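You operate a simulated robot arm through the tools that you are given. There is no shell and no other tool. Be economical: measure what you need, move in short steps, check, and stop when the job is done.

Carry out the task below with a simulated robot arm. There is one attempt and no reset: what you move stays moved.

TASK
Open the green drawer, fetch the brown bowl and set it in the inside of the green drawer, then shut the drawer.
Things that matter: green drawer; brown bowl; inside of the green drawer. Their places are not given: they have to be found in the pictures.

It is judged by the outcome, as a careful person would: the job done as asked, and still so three seconds after it is handed in. It fails if anything else is knocked over, pushed out of place, dropped, spilled or broken.

THE ROBOT
A 7-joint arm with a two-finger parallel gripper, fixed in place. Base frame: the origin is at the foot of the arm, x ahead of it, y to its left, z up. Lengths are in m, angles in rad, forces in N, time in s.
With the tool pointing down near the work surface it reaches from about 0.24 to 0.68 m from the base axis. Its first joint turns from -1.152 to 1.152 rad. Payload 2.4 kg.
Tool frame: the origin (TCP) lies between the finger pads and is the grasp point; the fingertips stand 0.03 m ahead of it; z points along the fingers, y is the line along which they close. The gripper opens to 0.094 m. The fingers are 0.028 m wide and 0.01 m thick; the gripper's body (0.05 by 0.096 m) begins 0.055 m behind the TCP.
Orientation is told as [roll, pitch, yaw] about the base's x, y, z axes, in that order, counted from this pose: with the fingers straight down and closing along the base's y, the tool's x points along the base's -x, its y along +y and its z along -z.

THE INTERFACE
- The arm moves only by the tool servo_tool. Its argument "deltas" is a list of rows, each a list of 4 numbers: the shift along the tool's x, y, z in units of 150 mm (1.0 is 150 mm), then the turn about the tool's z in units of 60 degrees (1.0 is 60 degrees). In form: [[x, y, z, spin], ...]. A call has 1 to 12 rows; each row is the pose to reach, as a shift and turn from the pose commanded when the call began, along the tool's axes at that moment. "jaw" is the finger opening in m, from 0 to 0.094, set as the call begins (left out, the last holds). A call with a number of a shift or a turn outside -1 to 1 is refused whole. A row lasts 0.2 s, in which the tool goes at most 0.05 m and 0.15 rad; a call with a longer step from one row to the next is refused whole, and so is a gripper value outside its range. A pose out of reach is approached as far as the arm can. The call stops where the force on the tool passes 40 N (or 10 N more than at its start, if that is more) or the arm is blocked; 0.2 s more then pass. The fingers move at their own pace (about 0.153 m/s each) and stop on an object; they squeeze with about 44 N. The grip force told is the motor's: it shows also when the fingers shut on nothing. Time passes only in rows, and 0.2 s behind the last, so rows that repeat a pose let the fingers close. It gives the time, the measured TCP pose, the force on the tool (base axes), the opening and the grip force at its end, in the units of the frame above (readings bear some noise).
- Cameras (640 x 400 px; columns grow to the right, rows downward): "scene" is fixed at [0.035, 0.4725, 1.4388]; the picture's right is [-0.79, -0.62, 0.00], its down [-0.38, 0.48, -0.79] and it looks along [0.49, -0.62, -0.61] (base axes); focal length 343 px, centre (320, 200). "wrist" rides on the gripper at [-0.037, 0, -0.058] in the tool frame; the picture's right is [0.00, -1.00, 0.00], its down [0.97, 0.00, -0.24] and it looks along [0.24, 0.00, 0.97] (tool axes); focal length 218 px, centre (320, 200).
- snapshot(camera): a new picture of that camera. No time passes.
- measure_at(camera, pixels): for up to 12 pixels [column, row] of the newest picture of that camera ("zoom" is the newest enlarged one), the place [x, y, z] in the base frame of the surface seen there, good to about 0.002 m. No time passes.
- inspect(camera, box): a new picture of the part [left, top, right, bottom] of that camera's present view, enlarged. No time passes.
- job_done(): hands the job in; it is judged then, once.

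Work in short steps. Measure before you move; look again where a grasp or a placing could have gone wrong, and mend it. You have 60 turns and 20 pictures in all, the two below and enlarged ones among them. Open the gripper and draw the arm clear of the work before you hand the job in, unless the task says otherwise; then end with one line.

The tools are called as a command line: name --pt "numbers of a row" for each row, then --argument value for the rest, lists and objects as JSON in quotes. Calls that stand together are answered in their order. servo_tool: Moves the arm, as the interface text tells. Its arguments: {"type":"object","properties":{"deltas":{"type":"array"},"jaw":{"type":"number"}},"required":["deltas"]} The other tools are called the same way: snapshot (camera) takes a picture; measure_at (camera, pixels) gives the place of the surface under pixels of a picture; inspect (camera, box) takes an enlarged picture of a part of a camera's view; job_done () hands the job in.

At the start:

```text
time_s: 0.0
eef_pos: [0.3652, -0.0548, 1.1005]
ee_rot: [0.001, 0.0, 0.0]
ft_force: [-0.1, -0.7, -0.4]
finger_gap: 0.0941
grip_force: 0.2
```

scene: 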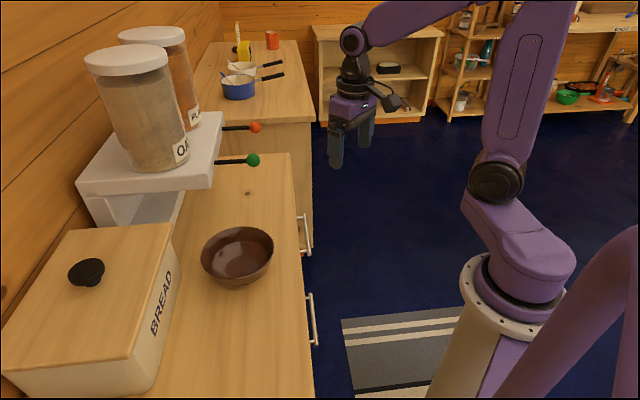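
wrist: 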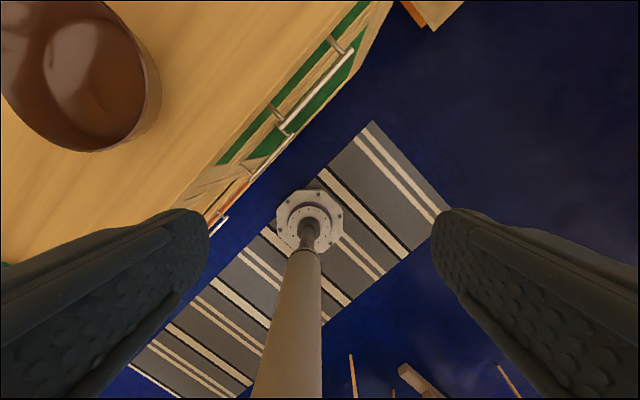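

The wrist view shows a green front with a bar handle around (317,92), and the brown bowl at the upper left. I'll measure the handle, front and bowl points first.

measure_at --camera "wrist" --pixels '[[285, 129], [317, 93], [350, 56], [335, 45], [275, 112], [230, 155], [362, 8], [325, 55], [240, 185], [100, 80], [150, 80], [80, 148]]'

measure_at --camera "scene" --pixels '[[238, 262], [202, 258], [273, 245], [238, 229], [238, 288], [308, 296], [316, 343], [302, 217], [309, 252], [305, 380], [290, 180], [253, 160]]'

inspect --camera "wrist" --box '[160, 0, 420, 240]'

inspect --camera "scene" --box '[180, 120, 360, 400]'

```text
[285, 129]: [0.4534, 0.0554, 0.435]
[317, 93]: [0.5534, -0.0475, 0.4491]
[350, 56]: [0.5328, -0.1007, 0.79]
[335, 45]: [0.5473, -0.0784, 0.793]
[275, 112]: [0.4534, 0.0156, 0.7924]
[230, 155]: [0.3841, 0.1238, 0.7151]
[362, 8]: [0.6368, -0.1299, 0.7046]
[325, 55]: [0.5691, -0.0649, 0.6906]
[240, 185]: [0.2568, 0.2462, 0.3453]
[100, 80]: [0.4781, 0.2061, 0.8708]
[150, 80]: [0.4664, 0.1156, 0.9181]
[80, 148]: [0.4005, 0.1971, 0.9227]
```

```text
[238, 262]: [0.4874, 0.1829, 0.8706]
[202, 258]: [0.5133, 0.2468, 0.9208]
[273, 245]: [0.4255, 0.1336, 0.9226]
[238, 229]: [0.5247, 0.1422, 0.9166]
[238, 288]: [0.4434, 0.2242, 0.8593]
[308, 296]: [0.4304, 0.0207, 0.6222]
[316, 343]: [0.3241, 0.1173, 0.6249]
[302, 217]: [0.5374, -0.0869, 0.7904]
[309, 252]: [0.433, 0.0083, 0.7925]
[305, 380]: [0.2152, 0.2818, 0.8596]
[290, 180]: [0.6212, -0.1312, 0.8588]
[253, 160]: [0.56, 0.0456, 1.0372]
```

```text
1.67 times, centred on (290, 120) of wrist
```

zoom: 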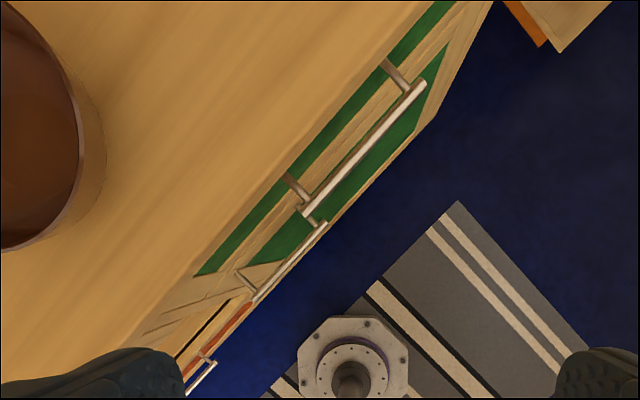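

```text
1.43 times, centred on (270, 260) of scene
```

zoom: 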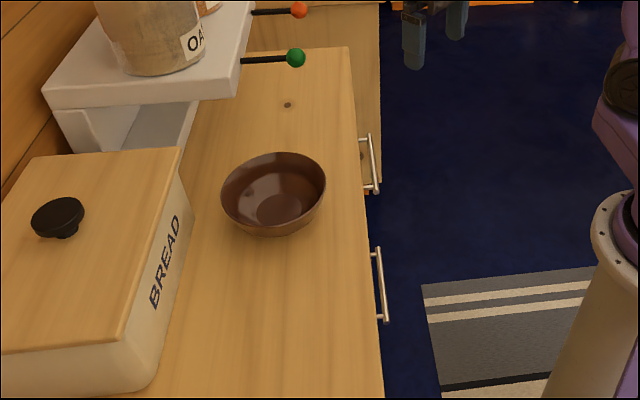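

measure_at --camera "wrist" --pixels '[[356, 12], [270, 102], [225, 157], [338, 104], [266, 147], [362, 48], [282, 127], [316, 90], [352, 51], [312, 80], [220, 165], [298, 108]]'

inspect --camera "wrist" --box '[210, 20, 370, 190]'

```text
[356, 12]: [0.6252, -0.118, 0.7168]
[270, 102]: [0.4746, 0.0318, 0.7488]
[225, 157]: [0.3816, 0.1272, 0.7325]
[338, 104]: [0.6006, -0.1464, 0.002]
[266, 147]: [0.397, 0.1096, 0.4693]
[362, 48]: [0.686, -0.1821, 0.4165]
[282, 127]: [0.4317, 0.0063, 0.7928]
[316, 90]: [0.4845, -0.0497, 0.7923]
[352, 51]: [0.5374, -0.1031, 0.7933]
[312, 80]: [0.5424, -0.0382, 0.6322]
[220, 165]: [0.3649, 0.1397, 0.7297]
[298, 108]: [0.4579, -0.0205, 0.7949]
```

```text
2.35 times, centred on (290, 105) of wrist
```

zoom: 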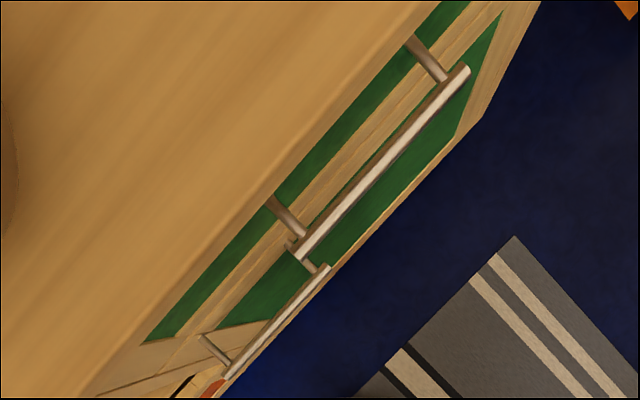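

The top green front has a handle bar at z≈0.793, running along about 45° in base xy. I'll turn the tool 45° so the fingers close across the bar, move in front of it and look again.

servo_tool --pt "-0.05 -0.1 0.1 0.125" --pt "-0.1 -0.2 0.2 0.25" --pt "-0.15 -0.3 0.3 0.375" --pt "-0.2 -0.4 0.4 0.5" --pt "-0.25 -0.47 0.5 0.625" --pt "-0.293 -0.473 0.5 0.75" --pt "-0.293 -0.473 0.5 0.75" --jaw 0.094

snapshot --camera "wrist"

```text
time_s: 1.6
eef_pos: [0.4105, -0.125, 1.0239]
ee_rot: [-0.001, -0.001, -0.787]
ft_force: [1.0, 0.8, -0.5]
finger_gap: 0.0943
grip_force: 0.0
```

```text
14 pictures are left
```

wrist: 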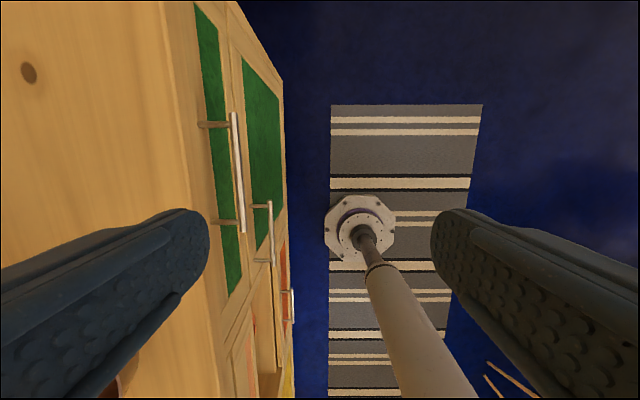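

Now it's clear: the top green panel is the drawer, with its bar at (237,175), and the lower green one is a door. I'll measure the bar precisely.

measure_at --camera "wrist" --pixels '[[235, 118], [238, 170], [242, 225], [210, 125], [222, 222], [212, 90], [185, 150], [194, 150], [203, 150], [222, 80], [205, 290], [228, 150]]'

```text
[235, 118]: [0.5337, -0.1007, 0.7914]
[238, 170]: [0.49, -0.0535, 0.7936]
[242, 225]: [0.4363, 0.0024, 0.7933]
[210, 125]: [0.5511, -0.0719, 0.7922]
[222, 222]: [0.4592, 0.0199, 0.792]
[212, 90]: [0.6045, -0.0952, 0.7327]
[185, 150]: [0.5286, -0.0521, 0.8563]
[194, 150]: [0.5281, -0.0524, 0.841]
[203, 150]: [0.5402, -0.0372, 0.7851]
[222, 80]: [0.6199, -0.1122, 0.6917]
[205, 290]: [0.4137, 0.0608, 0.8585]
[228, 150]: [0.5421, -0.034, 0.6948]
```

servo_tool --pt "-0.03 0.16 0.2 0" --pt "-0.03 0.32 0.4 0" --pt "-0.03 0.48 0.6 0" --pt "-0.03 0.48 0.8 0" --pt "-0.03 0.48 0.8 0"

snapshot --camera "wrist"

```text
time_s: 2.8
eef_pos: [0.4633, -0.0775, 0.9034]
ee_rot: [0.001, 0.0, -0.785]
ft_force: [0.4, -0.5, 0.2]
finger_gap: 0.094
grip_force: 0.1
```

```text
13 pictures are left
```

wrist: 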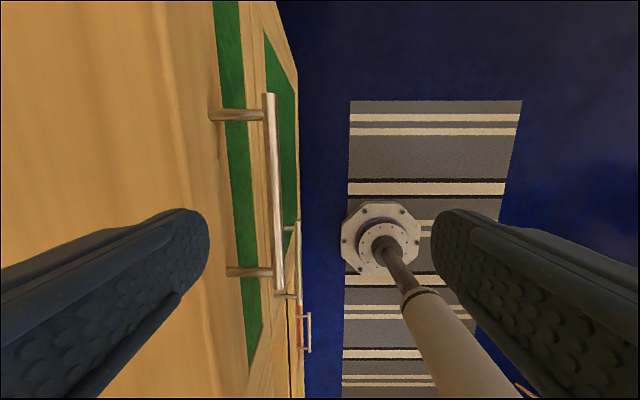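

The finger should pass between the bar and the counter edge, so I lower slowly behind the bar.

servo_tool --pt "0 0.012 0.17 0" --pt "0 0.012 0.3 0" --pt "0 0.012 0.4 0" --pt "0 0.012 0.5 0" --pt "0 0.012 0.6 0" --pt "0 0.012 0.67 0" --pt "0 0.012 0.67 0"

```text
time_s: 3.5
eef_pos: [0.4672, -0.0762, 0.8609]
ee_rot: [0.003, -0.006, -0.778]
ft_force: [-9.4, 2.4, 21.2]
finger_gap: 0.0907
grip_force: 0.1
stopped in row 3: the force on the tool passed its limit (the readings are from after the stop); the commanded pose is now the measured one
```

The fingertip touched the counter edge. I'll back up and measure the gap between the bar and the edge more finely.

servo_tool --pt "0 0 -0.1 0" --pt "0 0 -0.28 0" --pt "0 0 -0.28 0"

measure_at --camera "wrist" --pixels '[[205, 170], [210, 170], [215, 170], [220, 170], [225, 170], [230, 170], [268, 170], [271, 170], [274, 170], [277, 170], [280, 170], [190, 170]]'

```text
time_s: 4.3
eef_pos: [0.4688, -0.075, 0.9031]
ee_rot: [0.003, -0.005, -0.781]
ft_force: [-0.2, 0.3, -0.2]
finger_gap: 0.0938
grip_force: 0.1
```

```text
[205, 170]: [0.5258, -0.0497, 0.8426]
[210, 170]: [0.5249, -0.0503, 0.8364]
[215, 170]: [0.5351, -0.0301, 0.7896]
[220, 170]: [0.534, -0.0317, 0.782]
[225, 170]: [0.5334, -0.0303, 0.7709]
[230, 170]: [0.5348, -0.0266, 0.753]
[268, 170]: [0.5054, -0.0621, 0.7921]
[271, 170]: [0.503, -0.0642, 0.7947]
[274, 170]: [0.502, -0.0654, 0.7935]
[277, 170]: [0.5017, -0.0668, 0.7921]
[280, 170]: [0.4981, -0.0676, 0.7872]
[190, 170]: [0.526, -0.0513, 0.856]
```

Free gap runs from n≈0.314 to 0.3355 m, and my present n is 0.278, a little too far in. I shift outward about 8.5 mm and lower again.

servo_tool --pt "0 -0.057 0 0" --pt "0 -0.057 0.1 0" --pt "0 -0.057 0.2 0" --pt "0 -0.057 0.2 0"

```text
time_s: 5.3
eef_pos: [0.462, -0.0814, 0.8712]
ee_rot: [0.004, -0.004, -0.782]
ft_force: [0.9, 0.8, -0.1]
finger_gap: 0.0939
grip_force: 0.1
```

n = (0.462−0.0814)·0.707 = 0.269, good; continue down.

servo_tool --pt "0 0.006 0.1 0" --pt "0 0.006 0.2 0" --pt "0 0.006 0.3 0" --pt "0 0.006 0.4 0" --pt "0 0.006 0.47 0" --pt "0 0.006 0.47 0"

```text
time_s: 6.7
eef_pos: [0.4633, -0.0834, 0.7999]
ee_rot: [0.005, -0.006, -0.781]
ft_force: [1.1, 0.6, -0.5]
finger_gap: 0.094
grip_force: 0.0
```

The finger is behind the bar with no contact. Pull outward 7 cm.

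servo_tool --pt "0 -0.06 0 0" --pt "0 -0.13 0 0" --pt "0 -0.2 0 0" --pt "0 -0.27 0 0" --pt "0 -0.34 0 0" --pt "0 -0.4 0 0" --pt "0 -0.47 0 0" --pt "0 -0.47 0 0"

snapshot --camera "scene"

```text
time_s: 8.5
eef_pos: [0.4142, -0.1323, 0.8025]
ee_rot: [0.005, -0.004, -0.781]
ft_force: [0.7, 0.1, -0.3]
finger_gap: 0.0939
grip_force: 0.0
```

```text
12 pictures are left
```

scene: 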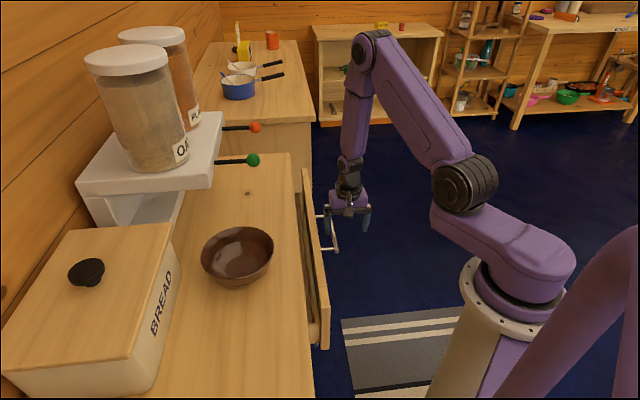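

Drawer is opening smoothly. Pull a further 13 cm.

servo_tool --pt "0 -0.08 0 0" --pt "0 -0.16 0 0" --pt "0 -0.24 0 0" --pt "0 -0.32 0 0" --pt "0 -0.4 0 0" --pt "0 -0.48 0 0" --pt "0 -0.56 0 0" --pt "0 -0.64 0 0" --pt "0 -0.72 0 0" --pt "0 -0.8 0 0" --pt "0 -0.88 0 0" --pt "0 -0.88 0 0"

snapshot --camera "scene"

```text
time_s: 11.1
eef_pos: [0.3196, -0.2258, 0.8019]
ee_rot: [0.004, -0.005, -0.78]
ft_force: [-0.4, -0.2, -0.2]
finger_gap: 0.0941
grip_force: 0.1
```

```text
11 pictures are left
```

scene: 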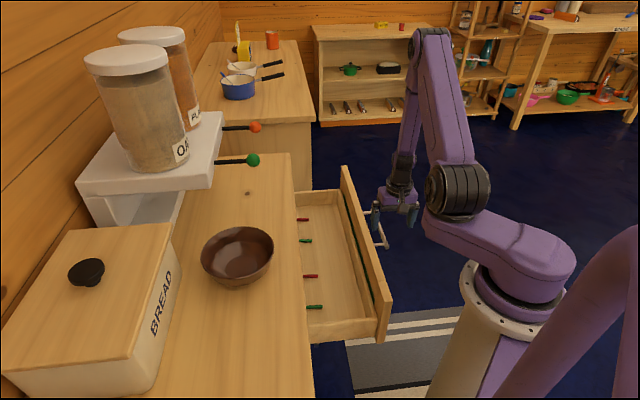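

The drawer is open about 20 cm with some cutlery at the back. I'll measure the interior and the bowl rim.

measure_at --camera "scene" --pixels '[[335, 260], [320, 215], [345, 305], [350, 215], [375, 300], [312, 276], [303, 240], [315, 308], [335, 192], [355, 325], [375, 290], [352, 240]]'

inspect --camera "scene" --box '[190, 160, 400, 350]'

```text
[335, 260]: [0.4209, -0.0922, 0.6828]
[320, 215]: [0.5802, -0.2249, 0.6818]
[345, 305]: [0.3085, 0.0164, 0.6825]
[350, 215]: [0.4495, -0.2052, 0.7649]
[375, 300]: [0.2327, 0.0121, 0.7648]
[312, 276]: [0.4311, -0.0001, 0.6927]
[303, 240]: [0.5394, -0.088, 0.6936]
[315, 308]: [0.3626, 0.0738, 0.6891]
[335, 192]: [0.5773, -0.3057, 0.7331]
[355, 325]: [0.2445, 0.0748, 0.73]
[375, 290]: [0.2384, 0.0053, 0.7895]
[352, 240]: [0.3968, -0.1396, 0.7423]
```

```text
2.11 times, centred on (295, 255) of scene
```

zoom: 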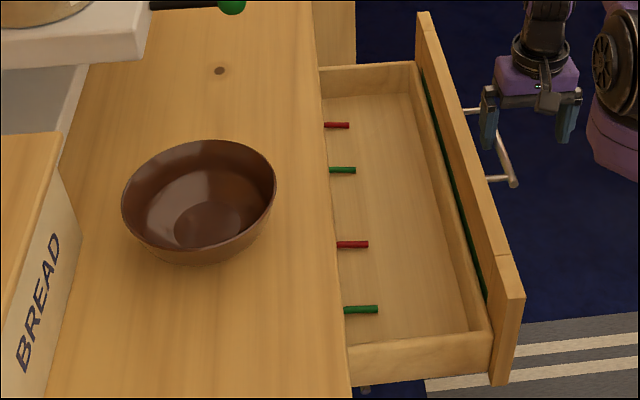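

The floor is at z≈0.682, and the cutlery handles leave room around d≈0.375. The bowl needs more clearance from the counter edge, so I pull 5 cm further.

servo_tool --pt "0 -0.08 0 0" --pt "0 -0.16 0 0" --pt "0 -0.24 0 0" --pt "0 -0.3 0 0" --pt "0 -0.34 0 0" --pt "0 -0.34 0 0"

```text
time_s: 12.5
eef_pos: [0.2842, -0.2608, 0.8009]
ee_rot: [0.002, -0.005, -0.782]
ft_force: [0.7, -0.3, -0.1]
finger_gap: 0.0941
grip_force: 0.0
```

Now free the finger by moving slightly inward, then raise it.

servo_tool --pt "0 0.06 0 0" --pt "0 0.06 -0.2 0" --pt "0 0.06 -0.5 0" --pt "0 0.06 -0.8 0" --pt "0 0.06 -1.0 0" --pt "0 0.06 -1.0 0"

snapshot --camera "scene"

measure_at --camera "scene" --pixels '[[238, 230], [255, 230], [270, 242], [271, 255], [262, 270], [238, 278], [212, 272], [203, 258], [207, 243], [220, 233], [240, 265], [272, 248]]'

```text
time_s: 13.9
eef_pos: [0.2917, -0.2561, 0.9501]
ee_rot: [0.006, -0.003, -0.78]
ft_force: [-0.6, 0.6, 0.5]
finger_gap: 0.094
grip_force: 0.0
```

```text
9 pictures are left
```

scene: 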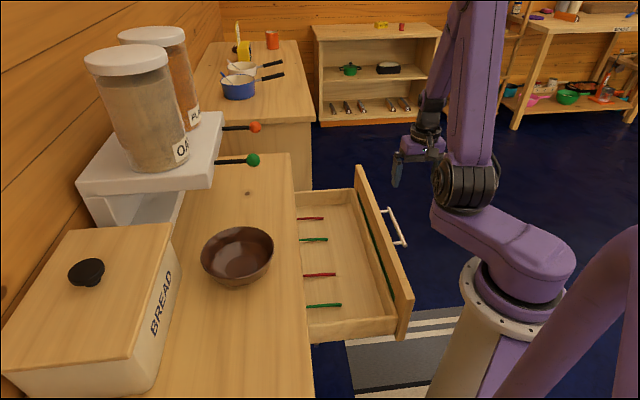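

```text
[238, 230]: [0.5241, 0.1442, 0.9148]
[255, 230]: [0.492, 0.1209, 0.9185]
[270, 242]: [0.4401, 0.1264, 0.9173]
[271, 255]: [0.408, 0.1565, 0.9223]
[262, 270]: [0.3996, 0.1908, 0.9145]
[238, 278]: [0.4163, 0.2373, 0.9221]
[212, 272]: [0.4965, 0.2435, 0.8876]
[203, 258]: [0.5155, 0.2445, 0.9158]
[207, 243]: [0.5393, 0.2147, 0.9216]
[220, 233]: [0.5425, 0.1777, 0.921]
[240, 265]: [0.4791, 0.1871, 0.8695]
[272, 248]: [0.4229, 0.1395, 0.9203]
```

Bowl rim centre is about (0.472, 0.188), radius 0.072, rim z≈0.921. I plan to pinch the rim on the side along the drawer's length, so I check the clearances to the bread box, shelf and knobs first.

measure_at --camera "scene" --pixels '[[172, 227], [130, 366], [178, 290], [150, 385], [213, 183], [222, 116], [253, 160], [218, 163], [385, 240], [362, 175], [375, 235], [318, 273]]'

measure_at --camera "scene" --pixels '[[335, 275], [326, 240], [322, 219], [340, 305], [360, 260], [355, 225], [377, 250], [385, 285], [345, 260], [368, 255]]'

```text
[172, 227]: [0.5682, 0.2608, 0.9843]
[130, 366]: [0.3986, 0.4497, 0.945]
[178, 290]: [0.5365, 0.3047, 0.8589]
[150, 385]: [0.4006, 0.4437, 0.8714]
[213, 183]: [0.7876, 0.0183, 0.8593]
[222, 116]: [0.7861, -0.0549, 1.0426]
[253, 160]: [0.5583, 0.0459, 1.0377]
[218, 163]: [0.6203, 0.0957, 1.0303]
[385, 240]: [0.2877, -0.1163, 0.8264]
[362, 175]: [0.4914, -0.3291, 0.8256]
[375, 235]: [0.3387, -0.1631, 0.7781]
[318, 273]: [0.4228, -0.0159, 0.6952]
```

```text
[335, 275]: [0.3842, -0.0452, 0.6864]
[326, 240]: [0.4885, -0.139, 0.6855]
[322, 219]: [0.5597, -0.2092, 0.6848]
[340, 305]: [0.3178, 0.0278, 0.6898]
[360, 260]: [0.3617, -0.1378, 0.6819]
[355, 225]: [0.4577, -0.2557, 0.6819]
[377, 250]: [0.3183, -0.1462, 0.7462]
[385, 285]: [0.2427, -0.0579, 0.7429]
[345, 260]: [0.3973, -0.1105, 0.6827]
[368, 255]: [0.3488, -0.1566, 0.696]
```

Clearances are fine on the bread-box side of the bowl. I raise the arm, turn it back and move it toward the bowl.

servo_tool --pt "0.0 0.1 -0.2 -0.125" --pt "0.1 0.25 -0.4 -0.25" --pt "0.3 0.4 -0.6 -0.375" --pt "0.5 0.6 -0.7 -0.5" --pt "0.7 0.8 -0.7 -0.625" --pt "0.9 1.0 -0.7 -0.75" --pt "0.9 1.0 -0.7 -0.75"

```text
time_s: 15.5
eef_pos: [0.2987, -0.0543, 1.0549]
ee_rot: [0.002, -0.005, 0.005]
ft_force: [-0.6, -0.4, 0.3]
finger_gap: 0.0941
grip_force: 0.0
```

servo_tool --pt "-0.07 0.16 0 -0.125" --pt "-0.14 0.32 0 -0.25" --pt "-0.21 0.48 0 -0.375" --pt "-0.28 0.64 0 -0.5" --pt "-0.35 0.8 0 -0.625" --pt "-0.42 0.97 0 -0.75" --pt "-0.42 0.97 0 -0.75"

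```text
time_s: 17.1
eef_pos: [0.3609, 0.0926, 1.0554]
ee_rot: [-0.006, -0.005, 0.793]
ft_force: [0.7, 0.4, 0.3]
finger_gap: 0.094
grip_force: 0.0
```

servo_tool --pt "-0.2 0.08 0 0" --pt "-0.4 0.16 0 0" --pt "-0.6 0.24 0.05 0" --pt "-0.8 0.32 0.2 0" --pt "-0.973 0.393 0.35 0" --pt "-0.973 0.393 0.35 0" --jaw 0.06

snapshot --camera "wrist"

```text
time_s: 18.5
eef_pos: [0.4219, 0.2368, 1.0044]
ee_rot: [-0.005, -0.006, 0.79]
ft_force: [-0.9, -0.4, -0.2]
finger_gap: 0.0602
grip_force: 0.1
```

```text
8 pictures are left
```

wrist: 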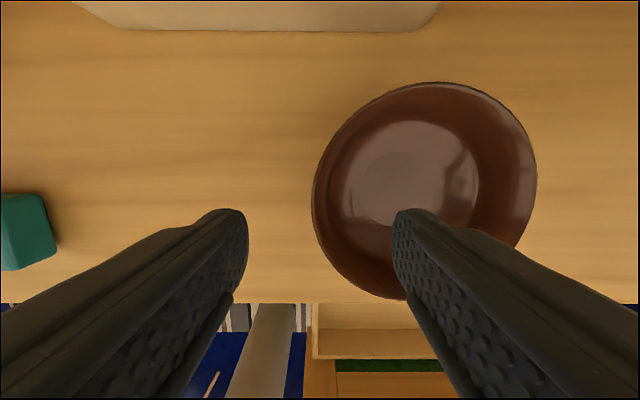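

measure_at --camera "wrist" --pixels '[[313, 200], [316, 215], [319, 180], [325, 235], [440, 83], [535, 180], [350, 118], [500, 110], [375, 288], [330, 190], [40, 230], [350, 200]]'

```text
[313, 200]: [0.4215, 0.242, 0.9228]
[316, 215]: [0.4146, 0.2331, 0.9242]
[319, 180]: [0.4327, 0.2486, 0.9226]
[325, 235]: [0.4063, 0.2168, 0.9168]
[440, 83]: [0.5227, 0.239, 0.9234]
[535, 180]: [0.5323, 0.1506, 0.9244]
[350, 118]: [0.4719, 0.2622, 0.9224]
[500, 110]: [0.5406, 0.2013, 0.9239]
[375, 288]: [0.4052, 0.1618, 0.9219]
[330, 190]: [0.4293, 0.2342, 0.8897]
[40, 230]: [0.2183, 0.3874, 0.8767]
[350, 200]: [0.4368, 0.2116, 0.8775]
```

The rim's left edge is at d≈0.1275 and the TCP is at d≈0.131, straddling the wall. I descend 78 mm to just above the rim.

servo_tool --pt "0 0 0.15 0" --pt "0 0 0.3 0" --pt "0 0 0.42 0" --pt "0 0 0.52 0" --pt "0 0 0.52 0" --jaw 0.054

servo_tool --pt "0 0 0 0" --pt "0 0 0 0" --pt "0 0 0 0" --pt "0 0 0 0" --jaw 0.0

```text
time_s: 19.7
eef_pos: [0.4229, 0.2359, 0.9265]
ee_rot: [-0.004, -0.005, 0.79]
ft_force: [0.1, 0.7, -0.6]
finger_gap: 0.0539
grip_force: 0.0
```

```text
time_s: 20.7
eef_pos: [0.422, 0.2368, 0.9264]
ee_rot: [-0.007, -0.005, 0.79]
ft_force: [-1.5, -2.6, 10.3]
finger_gap: 0.0212
grip_force: 43.7
```

Gripped the sloped wall (gap 21 mm, 44 N). Lift gently and check.

servo_tool --pt "0 0 -0.05 0" --pt "0 0 -0.12 0" --pt "0 0 -0.2 0" --pt "0 0 -0.3 0" --pt "0 0 -0.3 0"

snapshot --camera "wrist"

```text
time_s: 21.9
eef_pos: [0.4201, 0.237, 0.9702]
ee_rot: [-0.006, -0.002, 0.79]
ft_force: [0.5, 0.3, -0.3]
finger_gap: 0.0122
grip_force: 44.3
```

```text
7 pictures are left
```

wrist: 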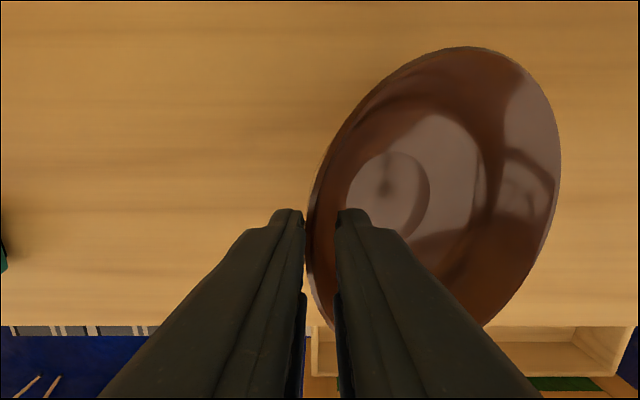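

measure_at --camera "wrist" --pixels '[[557, 165], [470, 48], [310, 215], [325, 170], [510, 300], [385, 190], [430, 195], [550, 110]]'

snapshot --camera "scene"

```text
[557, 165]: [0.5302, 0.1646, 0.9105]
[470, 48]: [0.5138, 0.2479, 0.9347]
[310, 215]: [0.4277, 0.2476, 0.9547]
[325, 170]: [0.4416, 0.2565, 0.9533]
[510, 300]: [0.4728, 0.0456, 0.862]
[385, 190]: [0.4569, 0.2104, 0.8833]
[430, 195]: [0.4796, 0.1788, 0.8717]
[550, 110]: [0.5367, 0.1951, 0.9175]
```

```text
6 pictures are left
```

scene: 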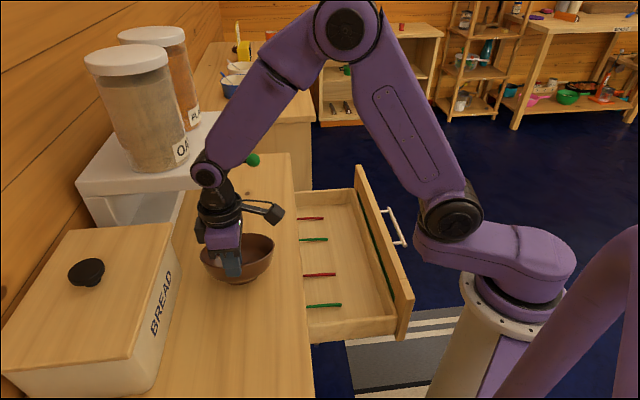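

The bowl hangs tilted about 19°, with its wall flush against the pads. I lift further to check the grip is stable.

servo_tool --pt "0 0 -0.1 0" --pt "0 0 -0.2 0" --pt "0 0 -0.3 0" --pt "0 0 -0.4 0" --pt "0 0 -0.47 0" --pt "0 0 -0.47 0"

snapshot --camera "wrist"

measure_at --camera "wrist" --pixels '[[557, 165], [470, 48], [310, 215], [325, 170], [385, 190], [430, 195], [550, 110]]'

```text
time_s: 23.3
eef_pos: [0.4204, 0.2379, 1.0401]
ee_rot: [-0.005, -0.003, 0.79]
ft_force: [-0.4, 0.6, -3.9]
finger_gap: 0.013
grip_force: 44.0
```

```text
5 pictures are left
```

wrist: 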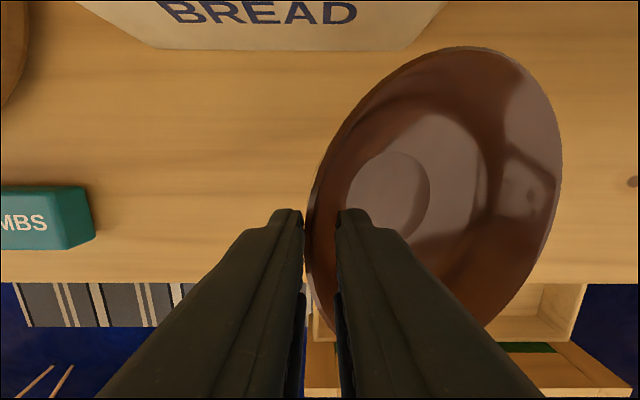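

```text
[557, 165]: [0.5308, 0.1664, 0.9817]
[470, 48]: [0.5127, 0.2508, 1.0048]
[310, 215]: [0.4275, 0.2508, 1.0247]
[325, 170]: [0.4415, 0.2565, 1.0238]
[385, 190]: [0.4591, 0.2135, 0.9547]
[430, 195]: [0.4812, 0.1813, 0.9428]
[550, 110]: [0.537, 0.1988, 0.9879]
```

The grip is stable. I carry the bowl outward from the counter first, then along the drawer.

servo_tool --pt "0.15 0 0 0" --pt "0.32 0 0 0" --pt "0.49 -0.04 0 0" --pt "0.66 -0.12 0 0" --pt "0.83 -0.25 0 0" --pt "0.95 -0.38 0 0" --pt "0.95 -0.38 0 0"

servo_tool --pt "0.1 -0.12 0 0" --pt "0.25 -0.3 0 0" --pt "0.4 -0.48 0 0" --pt "0.55 -0.66 0 0" --pt "0.63 -0.8 0 0" --pt "0.63 -0.8 0 0"

```text
time_s: 24.9
eef_pos: [0.3616, 0.0969, 1.0393]
ee_rot: [-0.006, -0.003, 0.792]
ft_force: [-0.6, 0.4, -3.6]
finger_gap: 0.0128
grip_force: 44.3
```

```text
time_s: 26.3
eef_pos: [0.3809, -0.0568, 1.0403]
ee_rot: [-0.004, -0.003, 0.792]
ft_force: [-0.5, 0.2, -4.2]
finger_gap: 0.0128
grip_force: 44.2
```

Position is n≈0.229, d≈0.3095 as planned. I lower to z≈0.89 and look.

servo_tool --pt "0 0 0.2 0" --pt "0 0.01 0.45 0" --pt "0 0.02 0.7 0" --pt "0 0.02 0.9 0" --pt "0 0.02 1.0 0" --pt "0 0.02 1.0 0"

snapshot --camera "wrist"

measure_at --camera "wrist" --pixels '[[557, 165], [470, 48], [310, 215], [325, 170], [430, 195], [530, 255], [540, 320]]'

```text
time_s: 27.7
eef_pos: [0.3801, -0.0516, 0.8889]
ee_rot: [-0.007, -0.003, 0.79]
ft_force: [-0.1, -0.5, -3.1]
finger_gap: 0.013
grip_force: 44.0
```

```text
4 pictures are left
```

wrist: 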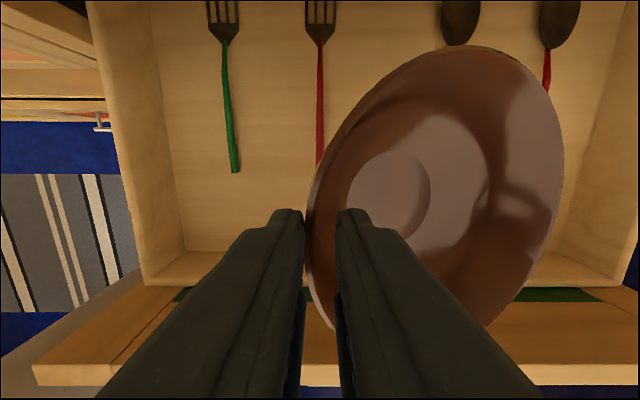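

```text
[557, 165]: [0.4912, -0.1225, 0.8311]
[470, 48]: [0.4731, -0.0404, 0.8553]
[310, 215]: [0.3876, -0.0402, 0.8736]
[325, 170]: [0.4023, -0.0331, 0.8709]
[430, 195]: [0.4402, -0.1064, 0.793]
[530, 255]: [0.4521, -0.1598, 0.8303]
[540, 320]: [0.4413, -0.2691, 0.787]
```

The bowl sits over clear floor between cutlery handles, clear of the front panel. I lower it until contact.

servo_tool --pt "0 0 0.15 0" --pt "0 0 0.3 0" --pt "0 0 0.42 0" --pt "0 0 0.52 0" --pt "0 0 0.6 0" --pt "0 0 0.66 0" --pt "0 0 0.7 0"

```text
time_s: 29.3
eef_pos: [0.3797, -0.0536, 0.7845]
ee_rot: [-0.006, -0.004, 0.794]
ft_force: [-4.3, 4.8, 12.5]
finger_gap: 0.0132
grip_force: 44.1
```

Contact at z≈0.785 as predicted. I keep lowering gently so the bowl rotates toward upright in the grip.

servo_tool --pt "0 0 0.03 0" --pt "0 0 0.06 0" --pt "0 0 0.09 0" --pt "0 0 0.12 0" --pt "0 0 0.15 0" --pt "0 0 0.18 0" --pt "0 0 0.21 0"

```text
time_s: 30.6
eef_pos: [0.3815, -0.0547, 0.7618]
ee_rot: [-0.003, -0.004, 0.793]
ft_force: [-2.0, 0.7, 18.8]
finger_gap: 0.017
grip_force: 44.4
stopped in row 6: the force on the tool passed its limit (the readings are from after the stop); the commanded pose is now the measured one
```

The gap has widened to 17 mm, so the bowl is tilting back upright. Now release in small openings.

servo_tool --pt "0 0 0 0" --pt "0 0 0 0" --jaw 0.024

servo_tool --pt "0 0 0 0" --pt "0 0 0 0" --jaw 0.045

servo_tool --pt "0 0 -0.2 0" --pt "0 0 -0.5 0" --pt "0 0 -0.8 0" --pt "0 0 -1.0 0" --pt "0 0 -1.0 0"

snapshot --camera "wrist"

```text
time_s: 31.2
eef_pos: [0.3804, -0.0548, 0.7613]
ee_rot: [-0.004, -0.003, 0.794]
ft_force: [-0.2, -0.1, -0.2]
finger_gap: 0.0239
grip_force: 0.0
```

```text
time_s: 31.8
eef_pos: [0.3806, -0.0553, 0.7614]
ee_rot: [-0.002, -0.004, 0.792]
ft_force: [-0.7, 0.5, -1.5]
finger_gap: 0.0451
grip_force: 0.1
```

```text
time_s: 33.0
eef_pos: [0.3783, -0.0507, 0.9114]
ee_rot: [-0.003, -0.003, 0.793]
ft_force: [0.1, -0.4, 0.3]
finger_gap: 0.0451
grip_force: 0.1
```

```text
3 pictures are left
```

wrist: 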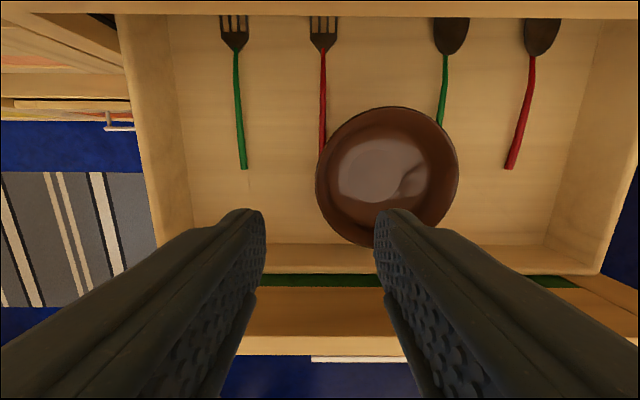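

The bowl stands upright in the drawer. I'll verify the rim height, then raise and turn the gripper to push the handle from outside.

measure_at --camera "wrist" --pixels '[[318, 180], [457, 170], [385, 107], [365, 244], [380, 180], [432, 120], [345, 300], [310, 3]]'

servo_tool --pt "0 0 -0.2 0.125" --pt "0.1 -0.05 -0.4 0.25" --pt "0.3 -0.15 -0.6 0.375" --pt "0.5 -0.25 -0.7 0.5" --pt "0.7 -0.35 -0.7 0.625" --pt "0.9 -0.5 -0.7 0.75" --pt "0.9 -0.5 -0.7 0.75" --jaw 0.094

```text
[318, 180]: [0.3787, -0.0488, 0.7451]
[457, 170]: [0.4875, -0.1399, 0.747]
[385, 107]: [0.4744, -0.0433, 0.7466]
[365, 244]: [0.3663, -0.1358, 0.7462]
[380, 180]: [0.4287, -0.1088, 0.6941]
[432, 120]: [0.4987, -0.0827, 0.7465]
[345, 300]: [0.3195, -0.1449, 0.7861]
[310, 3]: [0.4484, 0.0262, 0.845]
```

```text
time_s: 34.6
eef_pos: [0.3384, -0.2044, 1.0179]
ee_rot: [-0.001, -0.003, 0.008]
ft_force: [-0.5, -0.2, 0.9]
finger_gap: 0.0938
grip_force: 0.1
```

Rim level at z≈0.746, well below the front's top at 0.826. Continue to the outer side of the handle.

servo_tool --pt "0.09 -0.09 0 0.125" --pt "0.18 -0.18 0 0.25" --pt "0.27 -0.27 0 0.375" --pt "0.36 -0.36 0 0.5" --pt "0.45 -0.45 0 0.625" --pt "0.54 -0.545 0 0.75" --pt "0.54 -0.545 0 0.75"

snapshot --camera "wrist"

```text
time_s: 36.2
eef_pos: [0.2565, -0.285, 1.0171]
ee_rot: [0.004, -0.004, -0.78]
ft_force: [-0.4, 0.2, -0.2]
finger_gap: 0.0941
grip_force: 0.1
```

```text
2 pictures are left
```

wrist: 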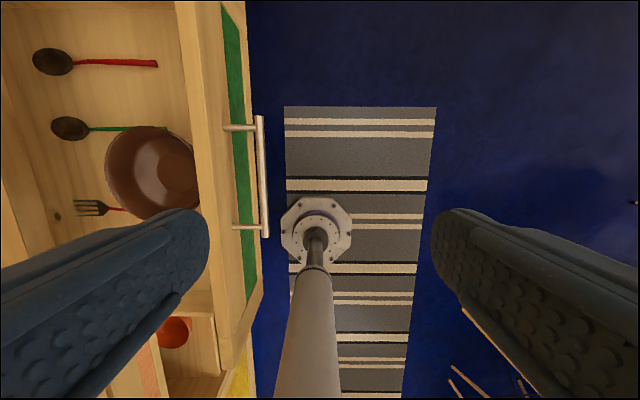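

measure_at --camera "wrist" --pixels '[[258, 125], [261, 175], [265, 230], [259, 175], [264, 175], [215, 200]]'

```text
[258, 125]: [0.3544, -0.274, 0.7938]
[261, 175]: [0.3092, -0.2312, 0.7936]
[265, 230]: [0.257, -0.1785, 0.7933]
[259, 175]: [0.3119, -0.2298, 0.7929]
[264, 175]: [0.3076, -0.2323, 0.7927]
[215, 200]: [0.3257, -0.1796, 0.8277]
```

Handle outer surface is at n≈0.050, and the finger's outer face is at 0.037, so there's 13 mm clearance. Lower beside the bar.

servo_tool --pt "0 0 0.25 0" --pt "0 0 0.5 0" --pt "0 0 0.75 0" --pt "0 0 1.0 0"

servo_tool --pt "0 0 0.15 0" --pt "0 0 0.3 0" --pt "0 0 0.4 0" --pt "0 0 0.5 0" --pt "0 0 0.5 0"

```text
time_s: 37.2
eef_pos: [0.2583, -0.2843, 0.8682]
ee_rot: [0.004, -0.003, -0.776]
ft_force: [0.2, -0.2, -0.2]
finger_gap: 0.094
grip_force: 0.1
```

```text
time_s: 38.4
eef_pos: [0.2584, -0.2845, 0.7896]
ee_rot: [0.002, -0.004, -0.777]
ft_force: [-0.4, 0.2, 0.1]
finger_gap: 0.0939
grip_force: 0.0
```

Beside the bar with no contact. Push the drawer slowly inward, first 14 cm.

servo_tool --pt "0 0.05 0 0" --pt "0 0.11 0 0" --pt "0 0.18 0 0" --pt "0 0.26 0 0" --pt "0 0.34 0 0" --pt "0 0.42 0 0" --pt "0 0.5 0 0" --pt "0 0.58 0 0" --pt "0 0.66 0 0" --pt "0 0.74 0 0" --pt "0 0.82 0 0" --pt "0 0.9 0 0"

```text
time_s: 41.0
eef_pos: [0.354, -0.1886, 0.7926]
ee_rot: [0.003, -0.003, -0.775]
ft_force: [-0.7, -0.1, 0.1]
finger_gap: 0.0941
grip_force: 0.1
```

servo_tool --pt "0 0.08 0 0" --pt "0 0.16 0 0" --pt "0 0.24 0 0" --pt "0 0.32 0 0" --pt "0 0.4 0 0" --pt "0 0.48 0 0" --pt "0 0.56 0 0" --pt "0 0.64 0 0" --pt "0 0.72 0 0" --pt "0 0.79 0 0" --pt "0 0.84 0 0" --pt "0 0.87 0 0"

```text
time_s: 43.6
eef_pos: [0.445, -0.0963, 0.7927]
ee_rot: [0.002, -0.003, -0.78]
ft_force: [-4.8, -1.9, 3.4]
finger_gap: 0.0913
grip_force: 0.0
```

servo_tool --pt "0 0.02 0 0" --pt "0 0.04 0 0" --pt "0 0.06 0 0" --pt "0 0.06 0 0"

```text
time_s: 44.6
eef_pos: [0.4497, -0.0908, 0.7921]
ee_rot: [0.0, -0.002, -0.781]
ft_force: [-19.9, -23.2, 19.6]
finger_gap: 0.0765
grip_force: 0.1
```

Firm resistance shows the drawer is against its stop. I back off, raise the arm, and check.

servo_tool --pt "0 -0.1 0 0" --pt "0 -0.25 0 0" --pt "0 -0.4 -0.1 0" --pt "0 -0.5 -0.35 0" --pt "0 -0.5 -0.6 0" --pt "0 -0.5 -0.9 0" --pt "0 -0.5 -1.0 0" --pt "0 -0.5 -1.0 0"

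snapshot --camera "scene"

snapshot --camera "wrist"

```text
time_s: 46.4
eef_pos: [0.3978, -0.1422, 0.9425]
ee_rot: [0.002, -0.004, -0.776]
ft_force: [0.4, -0.5, -0.3]
finger_gap: 0.0939
grip_force: 0.0
```

```text
1 pictures are left
```

scene: 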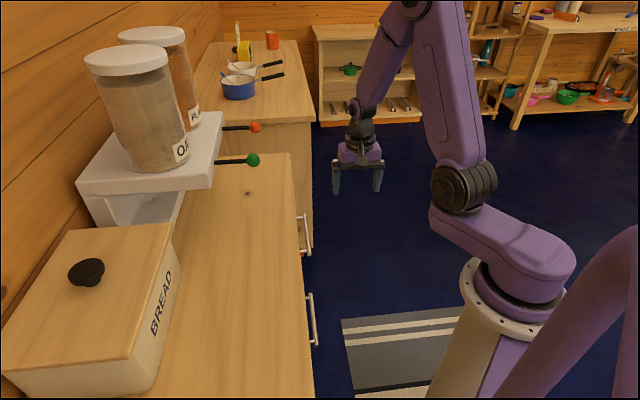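

```text
0 pictures are left
```

wrist: 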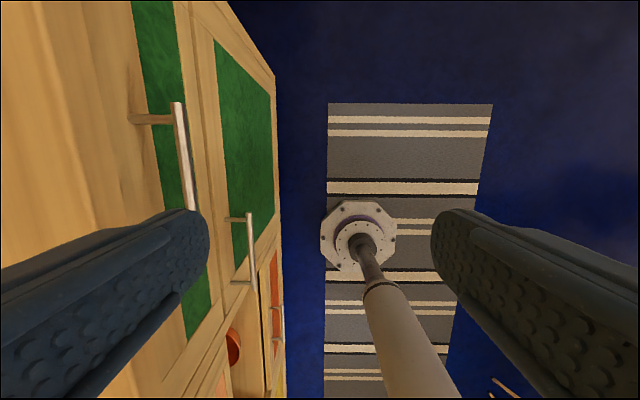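

measure_at --camera "wrist" --pixels '[[178, 120], [182, 160], [187, 195], [160, 80], [175, 160], [200, 300]]'

```text
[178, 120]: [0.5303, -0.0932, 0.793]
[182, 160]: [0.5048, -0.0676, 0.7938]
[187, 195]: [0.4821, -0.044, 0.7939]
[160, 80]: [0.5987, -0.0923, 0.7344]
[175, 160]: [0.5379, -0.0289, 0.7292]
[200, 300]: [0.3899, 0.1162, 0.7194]
```

The bar is back at n≈0.309 and the front at 0.358, the same as before opening, so the drawer is shut. The gripper is open and clear.

job_done

```text
The job is handed in.
```

The brown bowl is upright inside the green drawer, and the drawer is fully shut.
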